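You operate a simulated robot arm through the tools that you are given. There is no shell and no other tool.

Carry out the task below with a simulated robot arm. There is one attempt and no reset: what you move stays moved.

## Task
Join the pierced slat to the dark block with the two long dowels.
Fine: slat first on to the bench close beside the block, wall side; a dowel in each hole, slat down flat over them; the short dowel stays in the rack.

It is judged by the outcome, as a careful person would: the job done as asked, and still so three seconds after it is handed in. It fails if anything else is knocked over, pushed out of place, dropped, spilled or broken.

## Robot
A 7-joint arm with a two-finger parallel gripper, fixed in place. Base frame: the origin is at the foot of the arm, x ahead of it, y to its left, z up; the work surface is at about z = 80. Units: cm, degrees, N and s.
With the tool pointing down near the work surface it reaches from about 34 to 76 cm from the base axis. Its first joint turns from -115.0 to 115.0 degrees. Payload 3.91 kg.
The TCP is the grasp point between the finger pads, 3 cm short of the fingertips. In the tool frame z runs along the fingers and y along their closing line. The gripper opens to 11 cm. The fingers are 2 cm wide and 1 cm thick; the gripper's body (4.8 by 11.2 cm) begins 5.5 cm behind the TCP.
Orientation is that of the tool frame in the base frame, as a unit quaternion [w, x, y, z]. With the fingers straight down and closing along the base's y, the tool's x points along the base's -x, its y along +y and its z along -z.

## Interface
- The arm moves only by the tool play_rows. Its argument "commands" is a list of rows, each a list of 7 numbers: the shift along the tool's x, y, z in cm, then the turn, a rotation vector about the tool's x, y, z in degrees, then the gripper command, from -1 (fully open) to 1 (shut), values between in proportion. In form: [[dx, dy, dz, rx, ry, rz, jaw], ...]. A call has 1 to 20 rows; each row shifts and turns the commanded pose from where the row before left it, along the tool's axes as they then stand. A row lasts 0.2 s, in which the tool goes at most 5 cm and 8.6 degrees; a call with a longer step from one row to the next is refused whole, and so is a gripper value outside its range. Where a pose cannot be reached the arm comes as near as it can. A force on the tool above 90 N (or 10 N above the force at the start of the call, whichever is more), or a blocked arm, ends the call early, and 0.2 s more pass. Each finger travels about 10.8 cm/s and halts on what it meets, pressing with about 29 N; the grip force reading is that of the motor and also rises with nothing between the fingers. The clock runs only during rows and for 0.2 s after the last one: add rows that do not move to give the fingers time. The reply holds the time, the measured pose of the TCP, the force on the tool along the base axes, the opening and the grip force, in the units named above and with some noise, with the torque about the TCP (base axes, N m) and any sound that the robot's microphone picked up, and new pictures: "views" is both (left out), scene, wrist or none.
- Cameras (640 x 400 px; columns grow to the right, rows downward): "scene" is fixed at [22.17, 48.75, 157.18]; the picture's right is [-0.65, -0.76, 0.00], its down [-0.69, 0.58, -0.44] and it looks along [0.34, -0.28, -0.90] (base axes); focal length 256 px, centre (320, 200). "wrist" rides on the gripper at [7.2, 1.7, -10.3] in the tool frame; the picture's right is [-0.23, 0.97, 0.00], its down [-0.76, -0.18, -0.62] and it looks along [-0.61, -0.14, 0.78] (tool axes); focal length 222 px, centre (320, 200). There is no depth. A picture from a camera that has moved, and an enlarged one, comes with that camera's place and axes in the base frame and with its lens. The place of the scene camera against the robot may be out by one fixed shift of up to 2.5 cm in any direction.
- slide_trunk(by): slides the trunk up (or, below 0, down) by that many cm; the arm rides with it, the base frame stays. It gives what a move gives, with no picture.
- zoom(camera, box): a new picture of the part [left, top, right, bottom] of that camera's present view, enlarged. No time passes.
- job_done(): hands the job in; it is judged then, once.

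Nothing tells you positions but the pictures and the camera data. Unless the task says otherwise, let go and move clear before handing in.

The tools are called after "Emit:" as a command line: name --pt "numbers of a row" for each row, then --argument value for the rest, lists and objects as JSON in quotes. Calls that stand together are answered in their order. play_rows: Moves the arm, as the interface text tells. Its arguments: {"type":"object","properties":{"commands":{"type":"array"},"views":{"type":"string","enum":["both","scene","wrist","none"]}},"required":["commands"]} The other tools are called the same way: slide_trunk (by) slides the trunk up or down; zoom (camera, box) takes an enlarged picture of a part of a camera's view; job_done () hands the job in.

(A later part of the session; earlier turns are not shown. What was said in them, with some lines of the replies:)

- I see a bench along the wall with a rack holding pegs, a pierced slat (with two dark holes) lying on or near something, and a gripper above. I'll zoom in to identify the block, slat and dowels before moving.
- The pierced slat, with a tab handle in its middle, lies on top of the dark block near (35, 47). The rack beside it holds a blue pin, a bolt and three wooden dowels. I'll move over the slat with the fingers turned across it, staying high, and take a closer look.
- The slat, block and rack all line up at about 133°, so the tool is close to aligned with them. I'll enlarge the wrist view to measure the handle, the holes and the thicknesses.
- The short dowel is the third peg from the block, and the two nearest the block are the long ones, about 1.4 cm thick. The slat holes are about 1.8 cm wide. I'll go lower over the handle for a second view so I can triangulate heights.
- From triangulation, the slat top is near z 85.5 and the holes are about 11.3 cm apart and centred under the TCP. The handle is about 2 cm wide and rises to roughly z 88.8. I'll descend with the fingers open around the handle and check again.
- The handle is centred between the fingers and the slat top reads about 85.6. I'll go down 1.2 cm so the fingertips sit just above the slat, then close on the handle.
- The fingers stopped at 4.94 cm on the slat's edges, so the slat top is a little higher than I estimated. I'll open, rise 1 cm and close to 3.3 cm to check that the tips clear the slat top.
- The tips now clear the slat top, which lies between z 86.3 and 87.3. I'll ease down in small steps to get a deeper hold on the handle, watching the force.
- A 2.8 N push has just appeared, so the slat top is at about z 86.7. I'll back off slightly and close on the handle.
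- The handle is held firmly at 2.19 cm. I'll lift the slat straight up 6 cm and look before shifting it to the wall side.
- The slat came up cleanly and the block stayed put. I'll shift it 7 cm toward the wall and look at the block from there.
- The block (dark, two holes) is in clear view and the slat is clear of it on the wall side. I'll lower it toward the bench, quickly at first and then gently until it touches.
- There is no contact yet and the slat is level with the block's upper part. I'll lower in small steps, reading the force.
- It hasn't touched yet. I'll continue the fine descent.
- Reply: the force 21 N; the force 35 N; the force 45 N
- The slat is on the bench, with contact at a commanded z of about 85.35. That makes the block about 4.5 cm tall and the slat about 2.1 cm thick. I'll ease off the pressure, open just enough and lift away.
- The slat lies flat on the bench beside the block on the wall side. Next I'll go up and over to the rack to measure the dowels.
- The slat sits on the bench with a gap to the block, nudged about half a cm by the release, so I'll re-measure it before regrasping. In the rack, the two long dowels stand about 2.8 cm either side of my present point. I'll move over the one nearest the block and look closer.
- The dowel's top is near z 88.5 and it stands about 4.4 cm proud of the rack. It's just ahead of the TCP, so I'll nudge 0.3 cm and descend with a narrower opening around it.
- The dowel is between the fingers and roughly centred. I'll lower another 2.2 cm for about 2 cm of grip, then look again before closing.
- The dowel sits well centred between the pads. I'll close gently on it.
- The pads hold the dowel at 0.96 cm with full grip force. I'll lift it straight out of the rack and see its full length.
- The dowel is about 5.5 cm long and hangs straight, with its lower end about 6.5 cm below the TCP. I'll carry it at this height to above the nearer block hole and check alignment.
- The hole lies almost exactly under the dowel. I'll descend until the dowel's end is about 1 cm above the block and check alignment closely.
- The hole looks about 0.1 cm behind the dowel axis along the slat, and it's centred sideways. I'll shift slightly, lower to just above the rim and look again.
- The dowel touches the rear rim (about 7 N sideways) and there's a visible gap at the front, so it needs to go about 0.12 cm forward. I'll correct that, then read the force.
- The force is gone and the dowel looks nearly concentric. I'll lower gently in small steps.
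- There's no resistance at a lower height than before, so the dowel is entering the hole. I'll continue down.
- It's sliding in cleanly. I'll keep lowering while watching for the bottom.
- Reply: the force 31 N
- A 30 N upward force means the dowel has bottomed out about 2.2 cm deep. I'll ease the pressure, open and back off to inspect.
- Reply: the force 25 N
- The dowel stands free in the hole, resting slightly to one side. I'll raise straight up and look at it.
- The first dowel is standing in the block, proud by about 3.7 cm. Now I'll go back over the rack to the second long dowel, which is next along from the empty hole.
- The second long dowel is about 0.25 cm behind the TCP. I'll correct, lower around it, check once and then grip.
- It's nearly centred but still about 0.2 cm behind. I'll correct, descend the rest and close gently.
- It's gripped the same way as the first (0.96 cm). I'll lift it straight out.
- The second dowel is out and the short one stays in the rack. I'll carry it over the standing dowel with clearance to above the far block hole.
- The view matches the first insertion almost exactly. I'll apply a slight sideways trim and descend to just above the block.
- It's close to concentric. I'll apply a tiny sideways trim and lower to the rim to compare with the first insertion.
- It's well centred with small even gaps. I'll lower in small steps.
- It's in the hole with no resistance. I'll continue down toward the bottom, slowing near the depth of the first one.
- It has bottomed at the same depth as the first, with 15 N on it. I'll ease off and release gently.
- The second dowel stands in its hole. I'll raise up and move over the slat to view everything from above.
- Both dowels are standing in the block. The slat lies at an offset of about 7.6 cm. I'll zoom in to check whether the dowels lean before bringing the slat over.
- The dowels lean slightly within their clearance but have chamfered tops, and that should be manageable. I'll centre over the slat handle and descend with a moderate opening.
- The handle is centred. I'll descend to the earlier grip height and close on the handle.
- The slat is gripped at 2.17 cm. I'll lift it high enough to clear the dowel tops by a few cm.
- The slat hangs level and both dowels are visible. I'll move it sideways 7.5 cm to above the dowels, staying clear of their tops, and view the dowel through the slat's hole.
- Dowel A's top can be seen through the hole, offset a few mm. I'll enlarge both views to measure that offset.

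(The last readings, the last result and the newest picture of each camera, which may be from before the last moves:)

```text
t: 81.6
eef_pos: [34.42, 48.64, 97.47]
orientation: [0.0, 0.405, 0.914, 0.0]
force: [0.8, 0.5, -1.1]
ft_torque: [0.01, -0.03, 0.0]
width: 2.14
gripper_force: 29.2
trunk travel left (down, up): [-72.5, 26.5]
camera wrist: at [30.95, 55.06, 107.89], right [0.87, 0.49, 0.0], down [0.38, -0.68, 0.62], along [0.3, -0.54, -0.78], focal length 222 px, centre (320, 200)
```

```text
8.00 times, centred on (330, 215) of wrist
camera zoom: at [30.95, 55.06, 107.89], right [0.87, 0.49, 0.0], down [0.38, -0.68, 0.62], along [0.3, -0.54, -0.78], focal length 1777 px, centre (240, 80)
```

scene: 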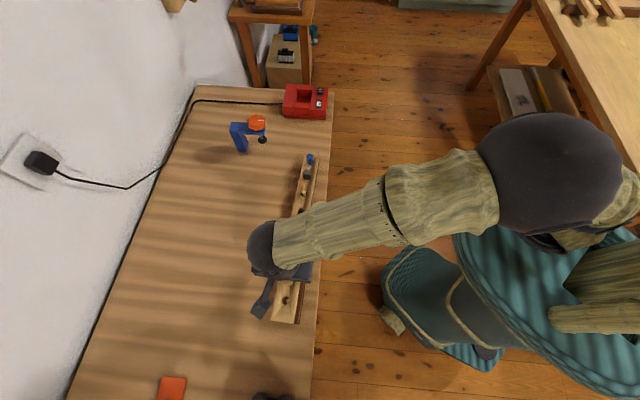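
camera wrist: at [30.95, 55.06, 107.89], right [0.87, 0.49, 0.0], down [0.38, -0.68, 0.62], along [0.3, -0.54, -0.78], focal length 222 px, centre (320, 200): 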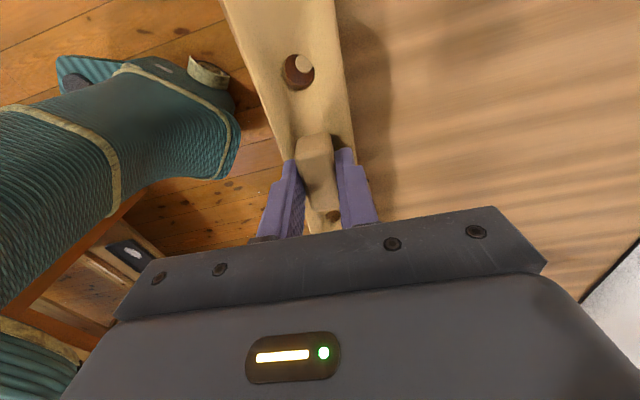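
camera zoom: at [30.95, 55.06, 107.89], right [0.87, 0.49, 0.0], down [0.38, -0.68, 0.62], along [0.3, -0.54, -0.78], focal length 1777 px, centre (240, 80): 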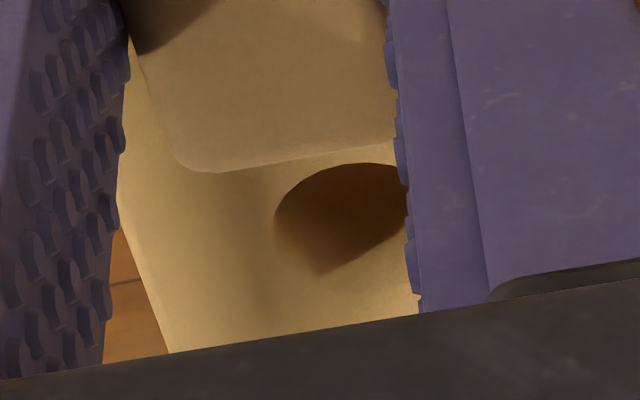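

From both cameras, dowel A's top is about 0.3 cm short of the hole centre along the slat. Dowel B should be slightly off the opposite way, because both lean a little inward. I'll split the difference and lower to just above the dowel tops.

Emit:
play_rows --pt "-0.1 -0.06 0.8 0 0 0 1" --pt "0 0 0.8 0 0 0 1" --pt "0 0 0.8 0 0 0 1" --pt "0 0 0.7 0 0 0 1" --pt "0 0 0 0 0 0 1" --pt "0 0 0 0 0 0 1"

Emit:
zoom --camera "wrist" --box '[270, 40, 330, 100]'

Emit:
zoom --camera "scene" --box '[270, 285, 310, 315]'

Emit:
zoom --camera "scene" --box '[240, 230, 340, 330]'

```text
t: 83.0
eef_pos: [34.65, 48.65, 94.28]
orientation: [0.0, 0.405, 0.914, 0.0]
force: [0.6, -0.4, -1.8]
ft_torque: [0.02, -0.02, 0.0]
width: 2.13
gripper_force: 29.2
trunk travel left (down, up): [-72.5, 26.5]
camera wrist: at [31.01, 54.94, 104.74], right [0.87, 0.49, 0.0], down [0.38, -0.68, 0.62], along [0.3, -0.54, -0.78], focal length 222 px, centre (320, 200)
```

scene: 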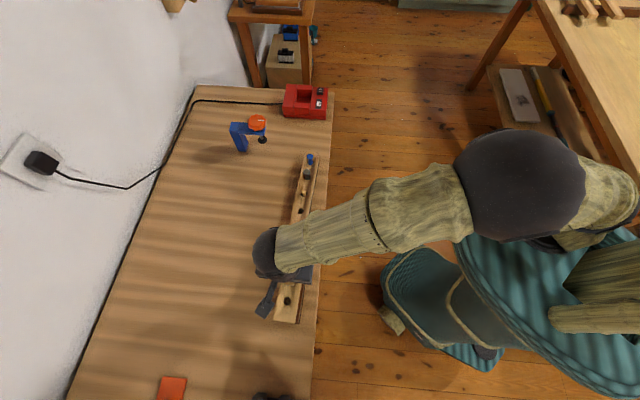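
wrist: 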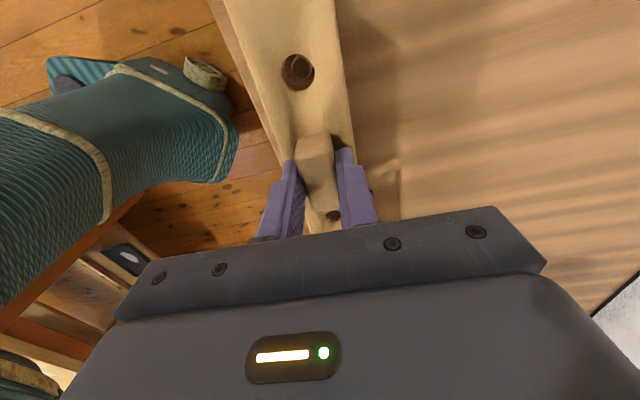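

```text
6.67 times, centred on (300, 70) of wrist
camera zoom: at [31.01, 54.94, 104.74], right [0.87, 0.49, 0.0], down [0.38, -0.68, 0.62], along [0.3, -0.54, -0.78], focal length 1481 px, centre (453, 1067)
```

zoom: 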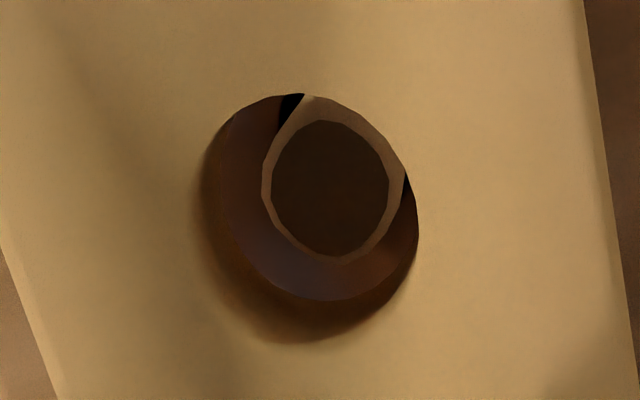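

```text
13.33 times, centred on (290, 300) of scene
camera zoom: at [22.17, 48.75, 157.18], right [-0.65, -0.76, 0.0], down [-0.69, 0.58, -0.44], along [0.34, -0.28, -0.9], focal length 3417 px, centre (720, -1133)
```

zoom: 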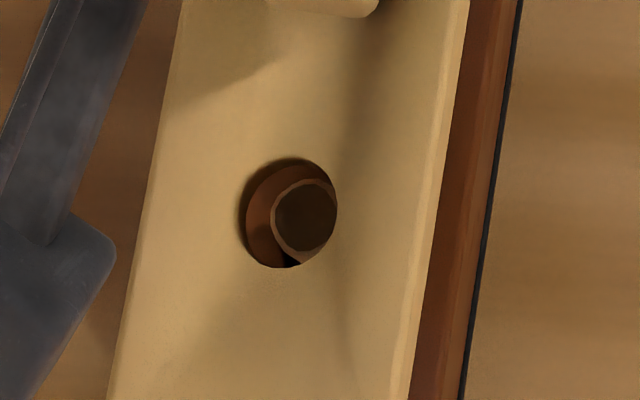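

```text
4.00 times, centred on (290, 280) of scene
camera zoom: at [22.17, 48.75, 157.18], right [-0.65, -0.76, 0.0], down [-0.69, 0.58, -0.44], along [0.34, -0.28, -0.9], focal length 1025 px, centre (440, -120)
```

zoom: 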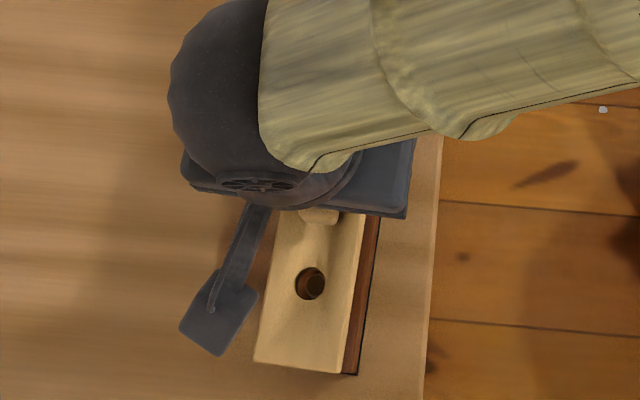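

The alignment at A is within about 0.17 cm, inside the roughly 0.2 cm radial clearance. I'll lower carefully in small steps, watching for any upward push.

Emit:
play_rows --pt "0 0 0.2 0 0 0 1" --pt "0 0 0.2 0 0 0 1" --pt "0 0 0.15 0 0 0 1" --pt "0 0 0 0 0 0 1" --views "none"

Emit:
zoom --camera "wrist" --box '[270, 40, 330, 100]'

```text
t: 84.0
eef_pos: [34.58, 48.5, 93.9]
orientation: [0.0, 0.406, 0.914, 0.001]
force: [0.1, -0.4, -0.5]
ft_torque: [-0.01, -0.01, 0.01]
width: 2.15
gripper_force: 28.4
trunk travel left (down, up): [-72.5, 26.5]
```

```text
6.67 times, centred on (300, 70) of wrist
camera zoom: at [30.96, 54.96, 104.2], right [0.87, 0.49, 0.0], down [0.38, -0.68, 0.62], along [0.3, -0.55, -0.78], focal length 1481 px, centre (453, 1067)
```

zoom: 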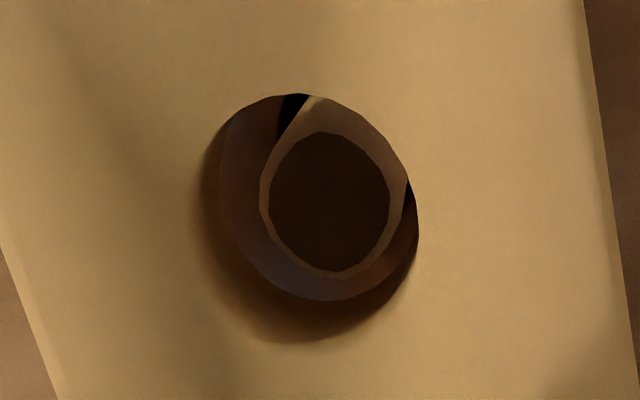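

The dowel tip is inside the slat's hole outline, close to one side but with its chamfer there to guide it. I'll continue lowering gently.

Emit:
play_rows --pt "-0.03 0 0.15 0 0 0 1" --pt "0 0 0.15 0 0 0 1" --pt "0 0 0 0 0 0 1" --views "none"

Emit:
zoom --camera "wrist" --box '[270, 40, 330, 100]'

```text
t: 84.8
eef_pos: [34.54, 48.39, 93.52]
orientation: [-0.001, 0.405, 0.914, 0.0]
force: [0.7, -0.7, -1.4]
ft_torque: [0.0, -0.04, -0.01]
width: 2.15
gripper_force: 28.4
trunk travel left (down, up): [-72.5, 26.5]
```

```text
6.67 times, centred on (300, 70) of wrist
camera zoom: at [30.98, 54.9, 103.92], right [0.87, 0.49, 0.0], down [0.38, -0.68, 0.62], along [0.3, -0.55, -0.78], focal length 1481 px, centre (453, 1067)
```

zoom: 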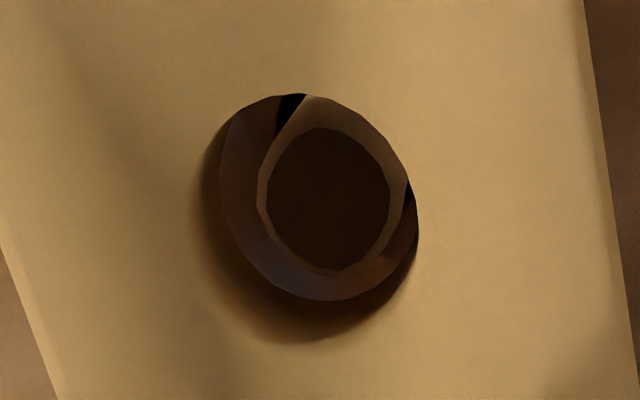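

Emit:
play_rows --pt "-0.03 0 0.15 0 0 0 1" --pt "0 0 0.1 0 0 0 1" --pt "0 0 0 0 0 0 1" --views "none"

Emit:
zoom --camera "wrist" --box '[270, 40, 330, 100]'

```text
t: 85.6
eef_pos: [34.62, 48.55, 93.25]
orientation: [0.0, 0.405, 0.914, 0.0]
force: [-0.7, -0.6, -1.6]
ft_torque: [0.0, 0.01, -0.05]
width: 2.16
gripper_force: 29.2
trunk travel left (down, up): [-72.5, 26.5]
```

```text
6.67 times, centred on (300, 70) of wrist
camera zoom: at [31.0, 54.88, 103.67], right [0.87, 0.49, 0.0], down [0.38, -0.68, 0.62], along [0.3, -0.54, -0.78], focal length 1481 px, centre (453, 1067)
```

zoom: 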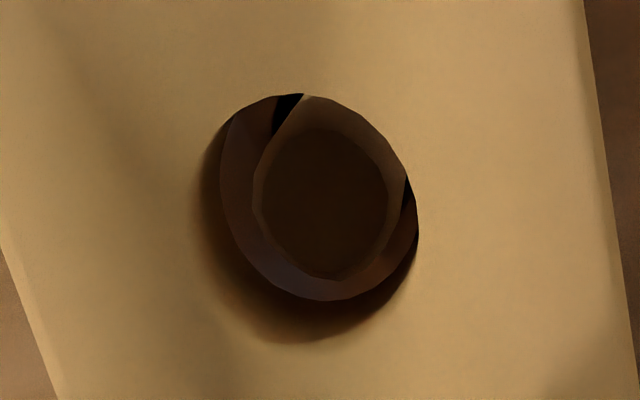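

Emit:
play_rows --pt "0 0 0.15 0 0 0 1" --pt "0 0 0.15 0 0 0 1" --pt "0 0 0 0 0 0 1" --views "none"

Emit:
zoom --camera "wrist" --box '[270, 40, 330, 100]'

Emit:
zoom --camera "scene" --box '[270, 285, 310, 315]'

```text
t: 86.4
eef_pos: [34.51, 48.5, 93.05]
orientation: [0.0, 0.405, 0.914, -0.001]
force: [-0.2, 0.6, -1.3]
ft_torque: [0.01, -0.03, -0.04]
width: 2.11
gripper_force: 29.1
trunk travel left (down, up): [-72.5, 26.5]
```

```text
6.67 times, centred on (300, 70) of wrist
camera zoom: at [31.02, 54.9, 103.37], right [0.87, 0.49, 0.0], down [0.38, -0.68, 0.62], along [0.3, -0.54, -0.78], focal length 1481 px, centre (453, 1067)
```

zoom: 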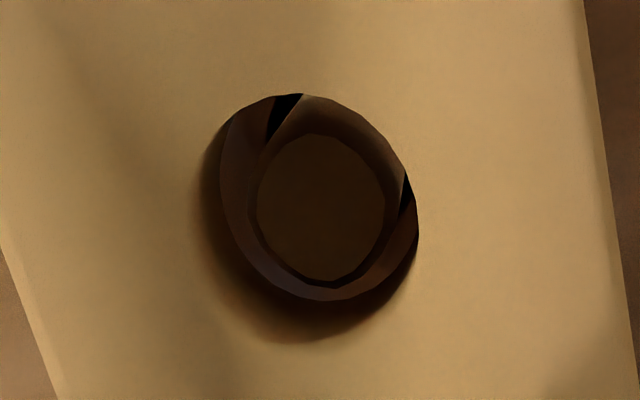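

```text
13.33 times, centred on (290, 300) of scene
camera zoom: at [22.17, 48.75, 157.18], right [-0.65, -0.76, 0.0], down [-0.69, 0.58, -0.44], along [0.34, -0.28, -0.9], focal length 3417 px, centre (720, -1133)
```

zoom: 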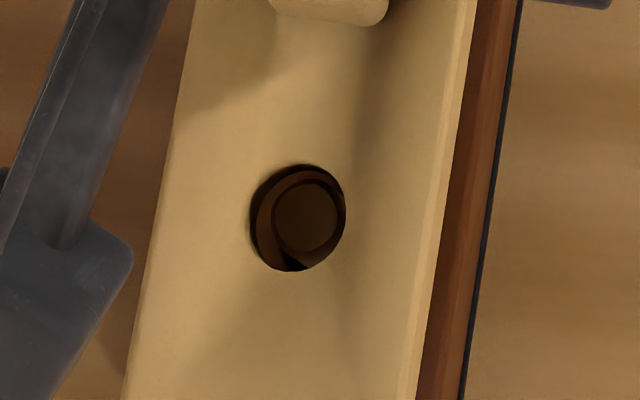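

There's still no resistance and the tip stays within the hole. I'll continue.

Emit:
play_rows --pt "0 0 0.15 0 0 0 1" --pt "0 0 0.15 0 0 0 1" --pt "0 0 0 0 0 0 1" --views "none"

Emit:
zoom --camera "wrist" --box '[270, 40, 330, 100]'

```text
t: 87.2
eef_pos: [34.59, 48.49, 92.85]
orientation: [0.0, 0.405, 0.914, 0.0]
force: [-0.6, -0.4, -1.0]
ft_torque: [0.0, 0.01, -0.03]
width: 2.16
gripper_force: 28.8
trunk travel left (down, up): [-72.5, 26.5]
```

```text
6.67 times, centred on (300, 70) of wrist
camera zoom: at [31.02, 54.87, 103.06], right [0.87, 0.49, 0.0], down [0.38, -0.68, 0.62], along [0.3, -0.55, -0.78], focal length 1481 px, centre (453, 1067)
```

zoom: 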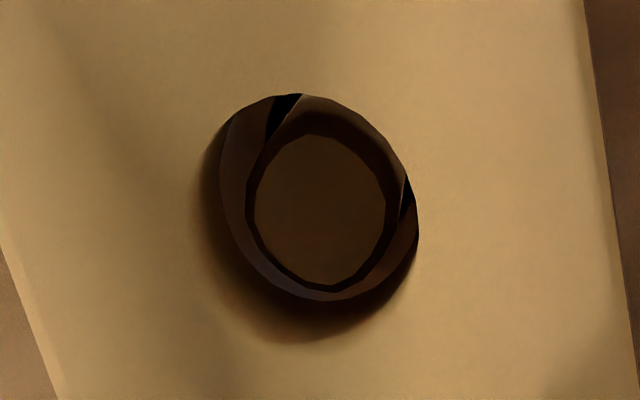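

Emit:
play_rows --pt "0 0 0.15 0 0 0 1" --pt "0 0 0.15 0 0 0 1" --pt "0 0 0 0 0 0 1" --views "none"

Emit:
zoom --camera "wrist" --box '[270, 40, 330, 100]'

Emit:
zoom --camera "scene" --box '[260, 250, 330, 330]'

```text
t: 88.0
eef_pos: [34.6, 48.38, 92.42]
orientation: [0.0, 0.405, 0.914, 0.001]
force: [0.0, 0.1, -1.1]
ft_torque: [-0.02, 0.02, 0.01]
width: 2.16
gripper_force: 29.0
trunk travel left (down, up): [-72.5, 26.5]
```

```text
6.67 times, centred on (300, 70) of wrist
camera zoom: at [31.01, 54.86, 102.77], right [0.87, 0.49, 0.0], down [0.38, -0.68, 0.62], along [0.3, -0.55, -0.78], focal length 1481 px, centre (453, 1067)
```

zoom: 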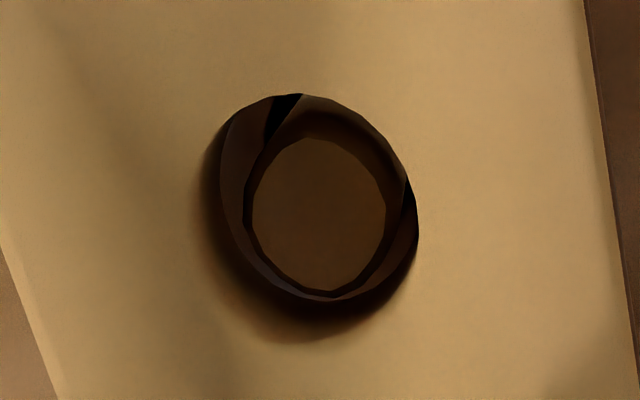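

```text
5.00 times, centred on (295, 290) of scene
camera zoom: at [22.17, 48.75, 157.18], right [-0.65, -0.76, 0.0], down [-0.69, 0.58, -0.44], along [0.34, -0.28, -0.9], focal length 1281 px, centre (445, -250)
```

zoom: 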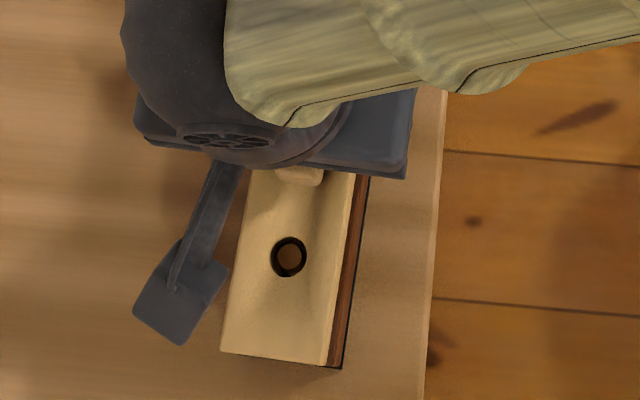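

Both dowels appear to be entering, with no upward force. I'll keep lowering in small steps.

Emit:
play_rows --pt "0 0 0.15 0 0 0 1" --pt "0 0 0.15 0 0 0 1" --pt "0 0 0.15 0 0 0 1" --pt "0 0 0 0 0 0 1" --views "none"

Emit:
zoom --camera "wrist" --box '[270, 40, 330, 100]'

Emit:
zoom --camera "wrist" --box '[300, 190, 360, 240]'

```text
t: 89.0
eef_pos: [34.5, 48.36, 92.05]
orientation: [0.001, 0.405, 0.914, 0.0]
force: [-0.4, 0.7, -0.7]
ft_torque: [0.0, 0.0, -0.02]
width: 2.13
gripper_force: 29.5
trunk travel left (down, up): [-72.5, 26.5]
```

```text
6.67 times, centred on (300, 70) of wrist
camera zoom: at [31.02, 54.85, 102.32], right [0.87, 0.49, 0.0], down [0.38, -0.68, 0.62], along [0.3, -0.54, -0.78], focal length 1481 px, centre (453, 1067)
```

zoom: 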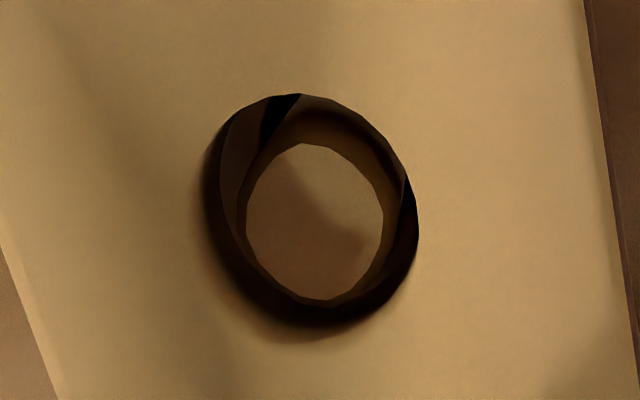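

```text
8.00 times, centred on (330, 215) of wrist
camera zoom: at [31.02, 54.85, 102.32], right [0.87, 0.49, 0.0], down [0.38, -0.68, 0.62], along [0.3, -0.54, -0.78], focal length 1777 px, centre (240, 80)
```

zoom: 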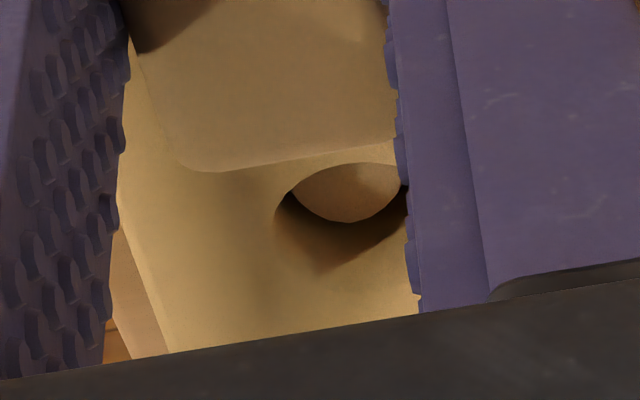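

Both dowel tops are now visible inside the two slat holes and nothing is resisting. I'll continue down toward the seat at about z 90.

Emit:
play_rows --pt "0 0 0.2 0 0 0 1" --pt "0 0 0.2 0 0 0 1" --pt "0 0 0.2 0 0 0 1" --pt "0 0 0.2 0 0 0 1" --pt "0 0 0 0 0 0 1" --views "none"

Emit:
zoom --camera "wrist" --box '[270, 40, 330, 100]'

Emit:
zoom --camera "wrist" --box '[300, 190, 360, 240]'

```text
t: 90.2
eef_pos: [34.64, 48.45, 91.08]
orientation: [0.0, 0.405, 0.914, 0.001]
force: [-0.5, -0.4, -1.3]
ft_torque: [-0.01, 0.0, -0.01]
width: 2.13
gripper_force: 28.7
trunk travel left (down, up): [-72.5, 26.5]
```

```text
6.67 times, centred on (300, 70) of wrist
camera zoom: at [31.01, 54.88, 101.53], right [0.87, 0.49, 0.0], down [0.38, -0.68, 0.62], along [0.3, -0.54, -0.78], focal length 1481 px, centre (453, 1067)
```

zoom: 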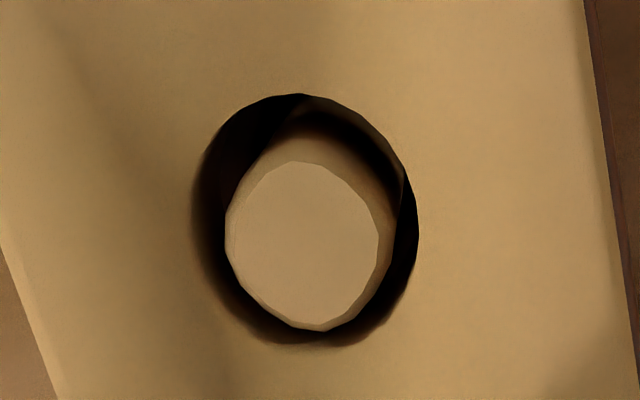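

```text
8.00 times, centred on (330, 215) of wrist
camera zoom: at [31.01, 54.88, 101.53], right [0.87, 0.49, 0.0], down [0.38, -0.68, 0.62], along [0.3, -0.54, -0.78], focal length 1777 px, centre (240, 80)
```

zoom: 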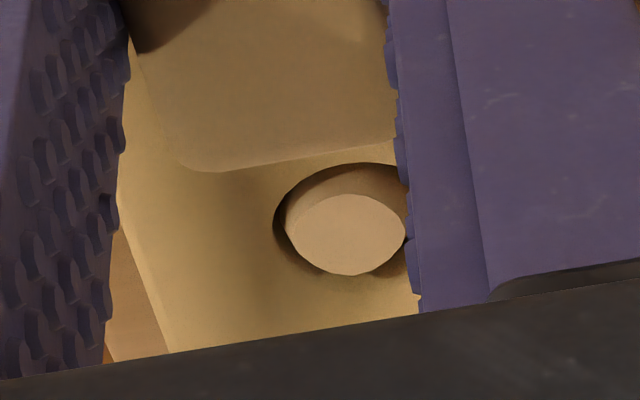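

Emit:
play_rows --pt "0 0 0.2 0 0 0 1" --pt "0 0 0.2 0 0 0 1" --pt "0 0 0.2 0 0 0 1" --pt "0 0 0 0 0 0 1" --views "none"

```text
t: 91.2
eef_pos: [34.51, 48.37, 90.5]
orientation: [0.0, 0.405, 0.914, 0.0]
force: [0.9, -0.2, -1.4]
ft_torque: [0.0, -0.02, 0.02]
width: 2.12
gripper_force: 29.1
trunk travel left (down, up): [-72.5, 26.5]
```

Emit:
play_rows --pt "0 0 0.15 0 0 0 1" --pt "0 0 0.15 0 0 0 1" --pt "0 0 0 0 0 0 1" --views "none"

```text
t: 92.0
eef_pos: [34.44, 48.27, 90.26]
orientation: [0.0, 0.405, 0.914, 0.001]
force: [-0.1, -0.1, -1.2]
ft_torque: [-0.01, -0.01, 0.01]
width: 2.14
gripper_force: 28.8
trunk travel left (down, up): [-72.5, 26.5]
```

Emit:
play_rows --pt "0 0 0.15 0 0 0 1" --pt "0 0 0.1 0 0 0 1" --pt "0 0 0 0 0 0 1" --views "none"

```text
t: 92.8
eef_pos: [34.57, 48.49, 89.96]
orientation: [0.0, 0.405, 0.914, 0.0]
force: [-0.4, -0.7, -0.5]
ft_torque: [-0.01, -0.04, -0.03]
width: 2.17
gripper_force: 28.8
trunk travel left (down, up): [-72.5, 26.5]
```

Emit:
play_rows --pt "0 0 0.1 0 0 0 1" --pt "0 0 0 0 0 0 1" --views "none"

```text
t: 93.4
eef_pos: [34.54, 48.37, 90.03]
orientation: [0.0, 0.405, 0.914, 0.001]
force: [0.6, 1.5, 7.3]
ft_torque: [-0.22, -0.07, 0.05]
width: 2.13
gripper_force: 29.3
trunk travel left (down, up): [-72.5, 26.5]
```

The slat has touched down at exactly the expected seat height with 7 N on it. I'll check it visually before releasing.

Emit:
play_rows --pt "0 0 0.08 0 0 0 1" --pt "0 0 0 0 0 0 1"

Emit:
zoom --camera "scene" --box '[250, 230, 340, 330]'

Emit:
zoom --camera "wrist" --box '[200, 20, 420, 230]'

```text
t: 94.0
eef_pos: [34.68, 48.38, 90.05]
orientation: [0.0, 0.405, 0.914, 0.002]
force: [0.6, 2.8, 19.2]
ft_torque: [-0.16, 0.0, 0.02]
width: 2.12
gripper_force: 29.0
trunk travel left (down, up): [-72.5, 26.5]
camera wrist: at [30.95, 54.83, 100.41], right [0.87, 0.49, 0.0], down [0.38, -0.69, 0.62], along [0.3, -0.54, -0.78], focal length 222 px, centre (320, 200)
```

scene: 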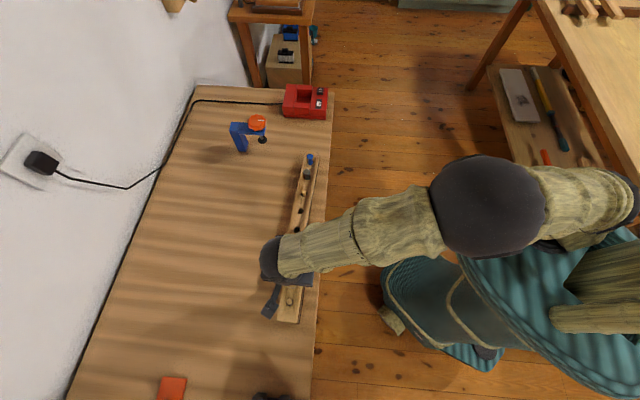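
wrist: 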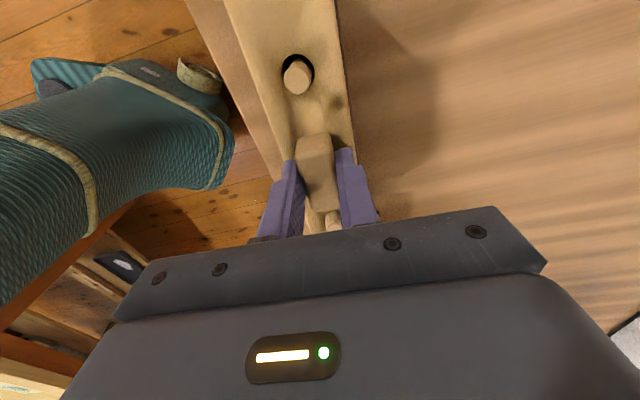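

```text
4.00 times, centred on (295, 280) of scene
camera zoom: at [22.17, 48.75, 157.18], right [-0.65, -0.76, 0.0], down [-0.69, 0.58, -0.44], along [0.34, -0.28, -0.9], focal length 1025 px, centre (420, -120)
```

zoom: 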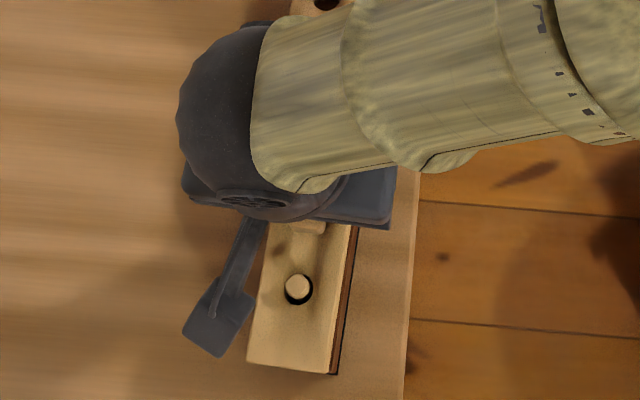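

```text
1.90 times, centred on (310, 125) of wrist
camera zoom: at [30.95, 54.83, 100.41], right [0.87, 0.49, 0.0], down [0.38, -0.69, 0.62], along [0.3, -0.54, -0.78], focal length 423 px, centre (339, 343)
```

zoom: 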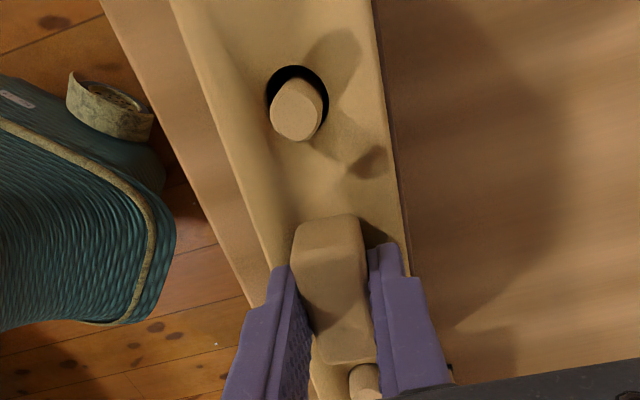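

The slat is seated flat on the block with both dowels through it. I'll ease the load off and release slowly.

Emit:
play_rows --pt "0 0 -0.08 0 0 0 1" --pt "0 0 -0.05 0 0 0 1" --pt "0 0 0 0 0 0 0.62" --pt "0 0 0 0 0 0 0.59" --pt "0 0 0 0 0 0 0.56" --pt "0 0 0 0 0 0 0.52" --pt "0 0 0 0 0 0 0.47" --pt "0 0 0 0 0 0 0.42" --pt "0 0 0 0 0 0 0.36" --pt "0 0 0 0 0 0 0.36"

Emit:
zoom --camera "wrist" --box '[200, 20, 420, 230]'

```text
t: 96.2
eef_pos: [34.43, 48.43, 89.94]
orientation: [-0.001, 0.405, 0.914, -0.001]
force: [-0.6, -0.2, 0.3]
ft_torque: [0.01, 0.02, 0.0]
width: 3.54
gripper_force: 0.1
trunk travel left (down, up): [-72.5, 26.5]
camera wrist: at [31.0, 54.85, 100.34], right [0.87, 0.49, 0.0], down [0.38, -0.68, 0.62], along [0.3, -0.54, -0.78], focal length 222 px, centre (320, 200)
```

scene: 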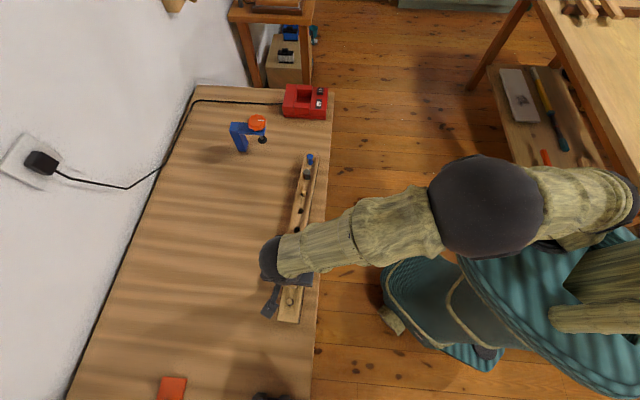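
wrist: 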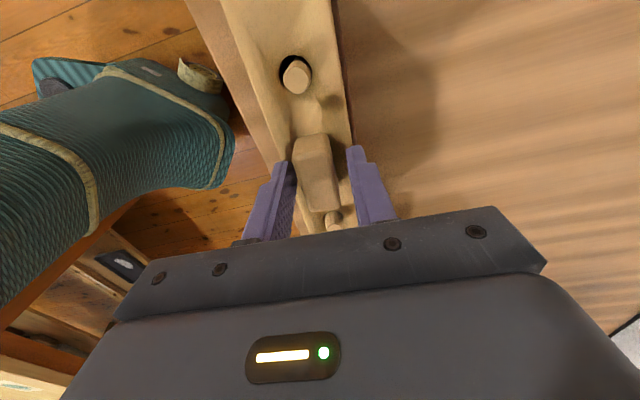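

```text
1.90 times, centred on (310, 125) of wrist
camera zoom: at [31.0, 54.85, 100.34], right [0.87, 0.49, 0.0], down [0.38, -0.68, 0.62], along [0.3, -0.54, -0.78], focal length 423 px, centre (339, 343)
```

zoom: 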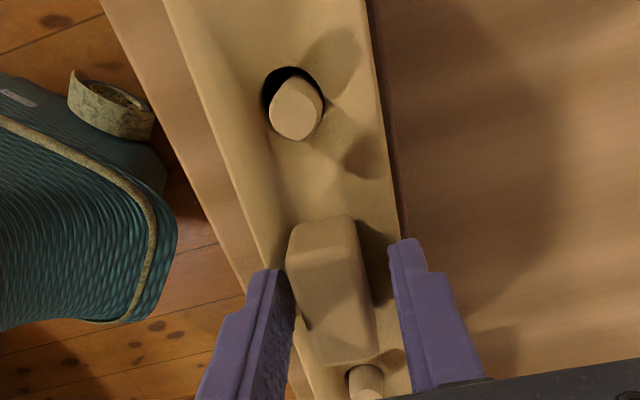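

It's released and the slat is resting flat on the block. I'll open a little more for clearance and rise straight up.

Emit:
play_rows --pt "0 0 -0.05 0 0 0 0.25" --pt "0 0 0 0 0 0 0.2" --pt "0 0 -0.5 0 0 0 0.2" --pt "0 0 -1 0 0 0 0.2" --pt "0 0 -1.5 0 0 0 0.2" --pt "0 0 -2 0 0 0 0.2" --pt "0 0 -3 0 0 0 0.2" --pt "0 0 -3 0 0 0 0.2" --pt "0 0 -3 0 0 0 0" --pt "0 0 0 0 0 0 0" --pt "0 0 0 0 0 0 0"

Emit:
zoom --camera "wrist" --box '[220, 0, 420, 200]'

Emit:
zoom --camera "scene" --box '[250, 230, 340, 330]'

```text
t: 98.6
eef_pos: [34.47, 48.44, 103.98]
orientation: [0.0, 0.405, 0.914, -0.001]
force: [-0.5, -0.2, -0.1]
ft_torque: [0.03, 0.01, 0.01]
width: 5.48
gripper_force: 0.1
trunk travel left (down, up): [-72.5, 26.5]
camera wrist: at [30.99, 54.87, 114.37], right [0.87, 0.49, 0.0], down [0.38, -0.68, 0.62], along [0.3, -0.55, -0.78], focal length 222 px, centre (320, 200)
```

scene: 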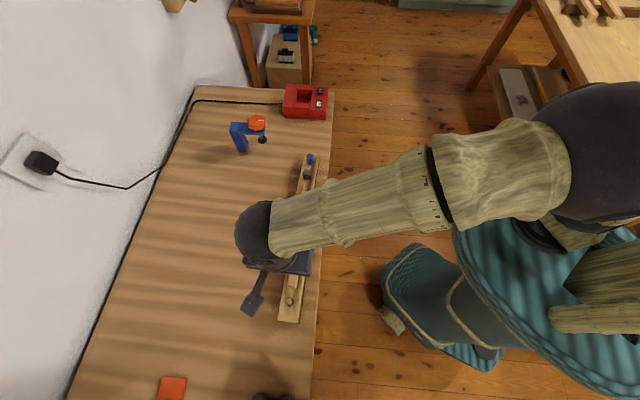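
wrist: 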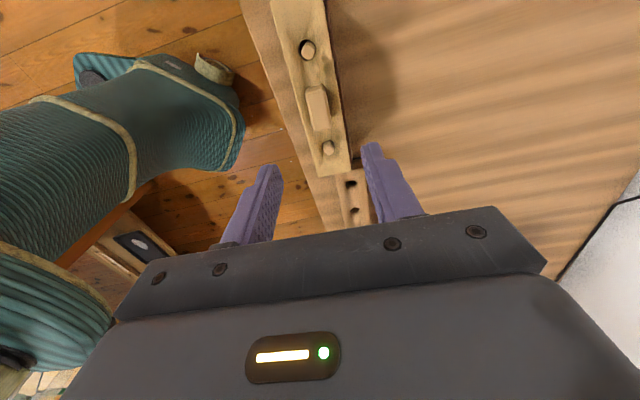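

```text
2.00 times, centred on (320, 100) of wrist
camera zoom: at [30.99, 54.87, 114.37], right [0.87, 0.49, 0.0], down [0.38, -0.68, 0.62], along [0.3, -0.55, -0.78], focal length 444 px, centre (320, 400)
```

zoom: 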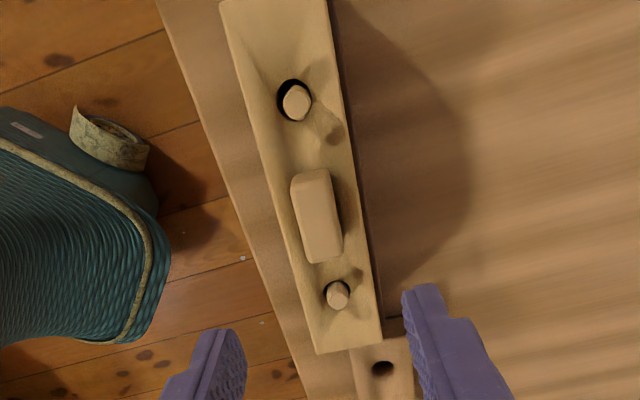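

```text
4.00 times, centred on (295, 280) of scene
camera zoom: at [22.17, 48.75, 157.18], right [-0.65, -0.76, 0.0], down [-0.69, 0.58, -0.44], along [0.34, -0.28, -0.9], focal length 1025 px, centre (420, -120)
```

zoom: 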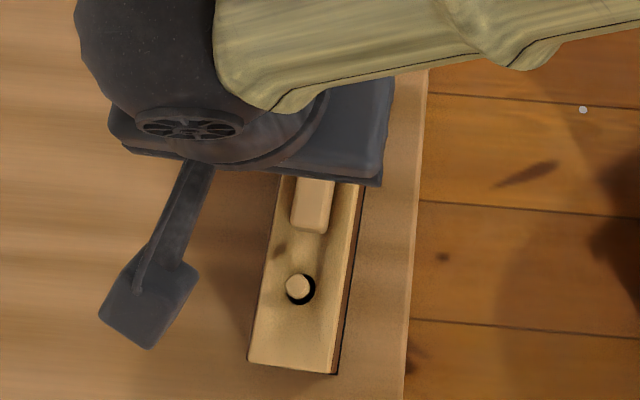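

The slat sits flat on the block with both dowels through its holes. I'll move the arm up and away, then do a final unobstructed check.

Emit:
play_rows --pt "0 0 -4 0 0 0 0" --pt "0 0 -4 0 0 0 0" --pt "0 0 -4 0 0 0 0" --pt "0 0 -3 0 0 0 0" --pt "-4 0 0 0 0 0 0" --pt "-4 0 0 0 0 0 0" --pt "-4 0 0 0 0 0 0" --pt "-4 0 0 0 0 0 0" --pt "-4 0 0 0 0 0 0" --pt "-4 0 0 0 0 0 0" --pt "0 0 0 0 0 0 0" --pt "0 0 0 0 0 0 0"

Emit:
zoom --camera "scene" --box '[250, 230, 340, 330]'

Emit:
zoom --camera "scene" --box '[250, 140, 340, 250]'

Emit:
zoom --camera "wrist" --box '[220, 0, 420, 200]'

```text
t: 101.2
eef_pos: [50.76, 30.47, 119.06]
orientation: [0.0, 0.405, 0.914, 0.0]
force: [0.5, 0.1, 0.1]
ft_torque: [0.0, -0.05, -0.01]
width: 5.51
gripper_force: 0.1
trunk travel left (down, up): [-72.5, 26.5]
camera wrist: at [47.18, 36.93, 129.42], right [0.87, 0.49, 0.0], down [0.38, -0.68, 0.62], along [0.3, -0.54, -0.78], focal length 222 px, centre (320, 200)
```

scene: 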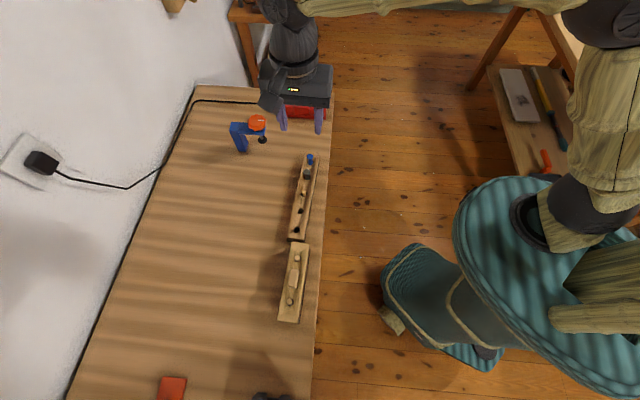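
wrist: 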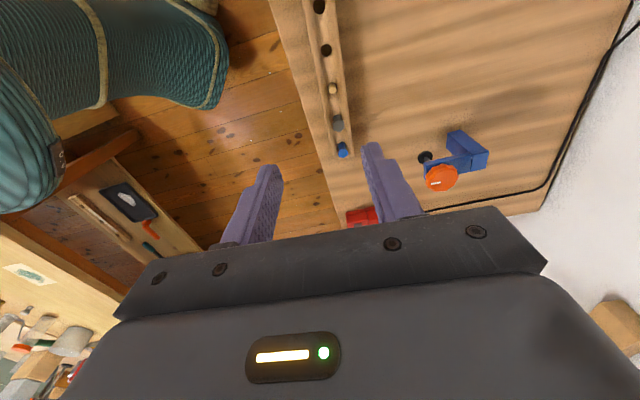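

```text
4.00 times, centred on (295, 280) of scene
camera zoom: at [22.17, 48.75, 157.18], right [-0.65, -0.76, 0.0], down [-0.69, 0.58, -0.44], along [0.34, -0.28, -0.9], focal length 1025 px, centre (420, -120)
```

zoom: 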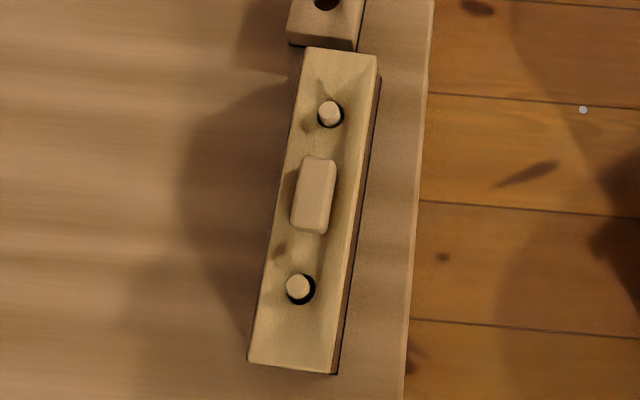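

```text
3.64 times, centred on (295, 195) of scene
camera zoom: at [22.17, 48.75, 157.18], right [-0.65, -0.76, 0.0], down [-0.69, 0.58, -0.44], along [0.34, -0.28, -0.9], focal length 932 px, centre (411, 218)
```

zoom: 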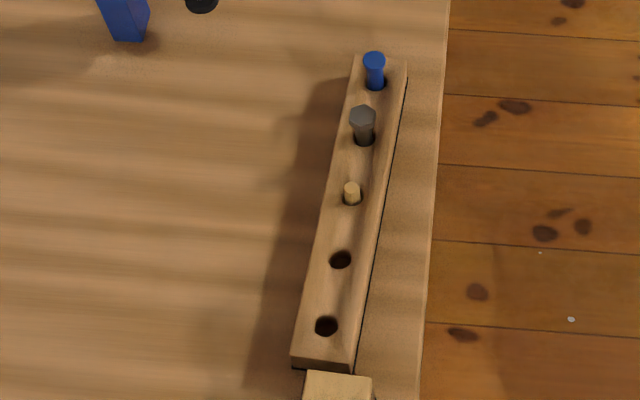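

```text
2.00 times, centred on (320, 100) of wrist
camera zoom: at [47.18, 36.93, 129.42], right [0.87, 0.49, 0.0], down [0.38, -0.68, 0.62], along [0.3, -0.54, -0.78], focal length 444 px, centre (320, 400)
```

zoom: 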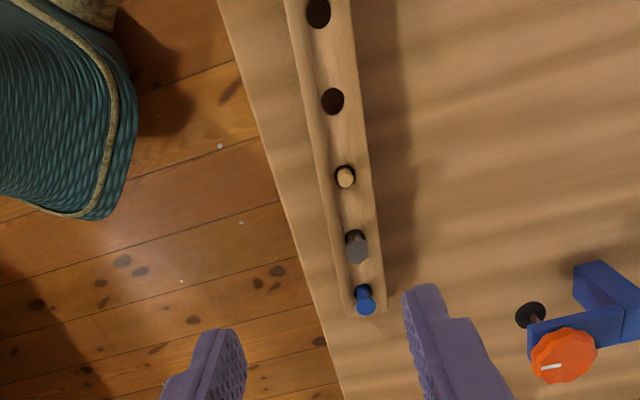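

The slat lies flat on the dark block with both long dowels standing through its holes. The short dowel, bolt and blue pin are still in the rack, nothing else has moved, and the arm is clear. I'm handing the job in.

Emit:
job_done

```text
The job is handed in.
```

The pierced slat now lies flat on the dark block, with a long dowel standing through each of its two holes.

- **Order:** I set the slat on the bench beside the block, on the wall side. Then I put a dowel in each block hole and lowered the slat over them.
- **Fit:** each dowel went about 2 cm into the block until it bottomed, and the tops stand a little above the slat. The slat came down at the height I expected, with nothing resisting on the way.
- **Rack:** the short dowel, the bolt and the blue pin are still in it.

When I let go of the slat on the bench, it shifted about half a centimetre towards the wall. I measured it again before picking it up, so this did not affect the result. The last pictures show nothing else moved, and the arm is clear.
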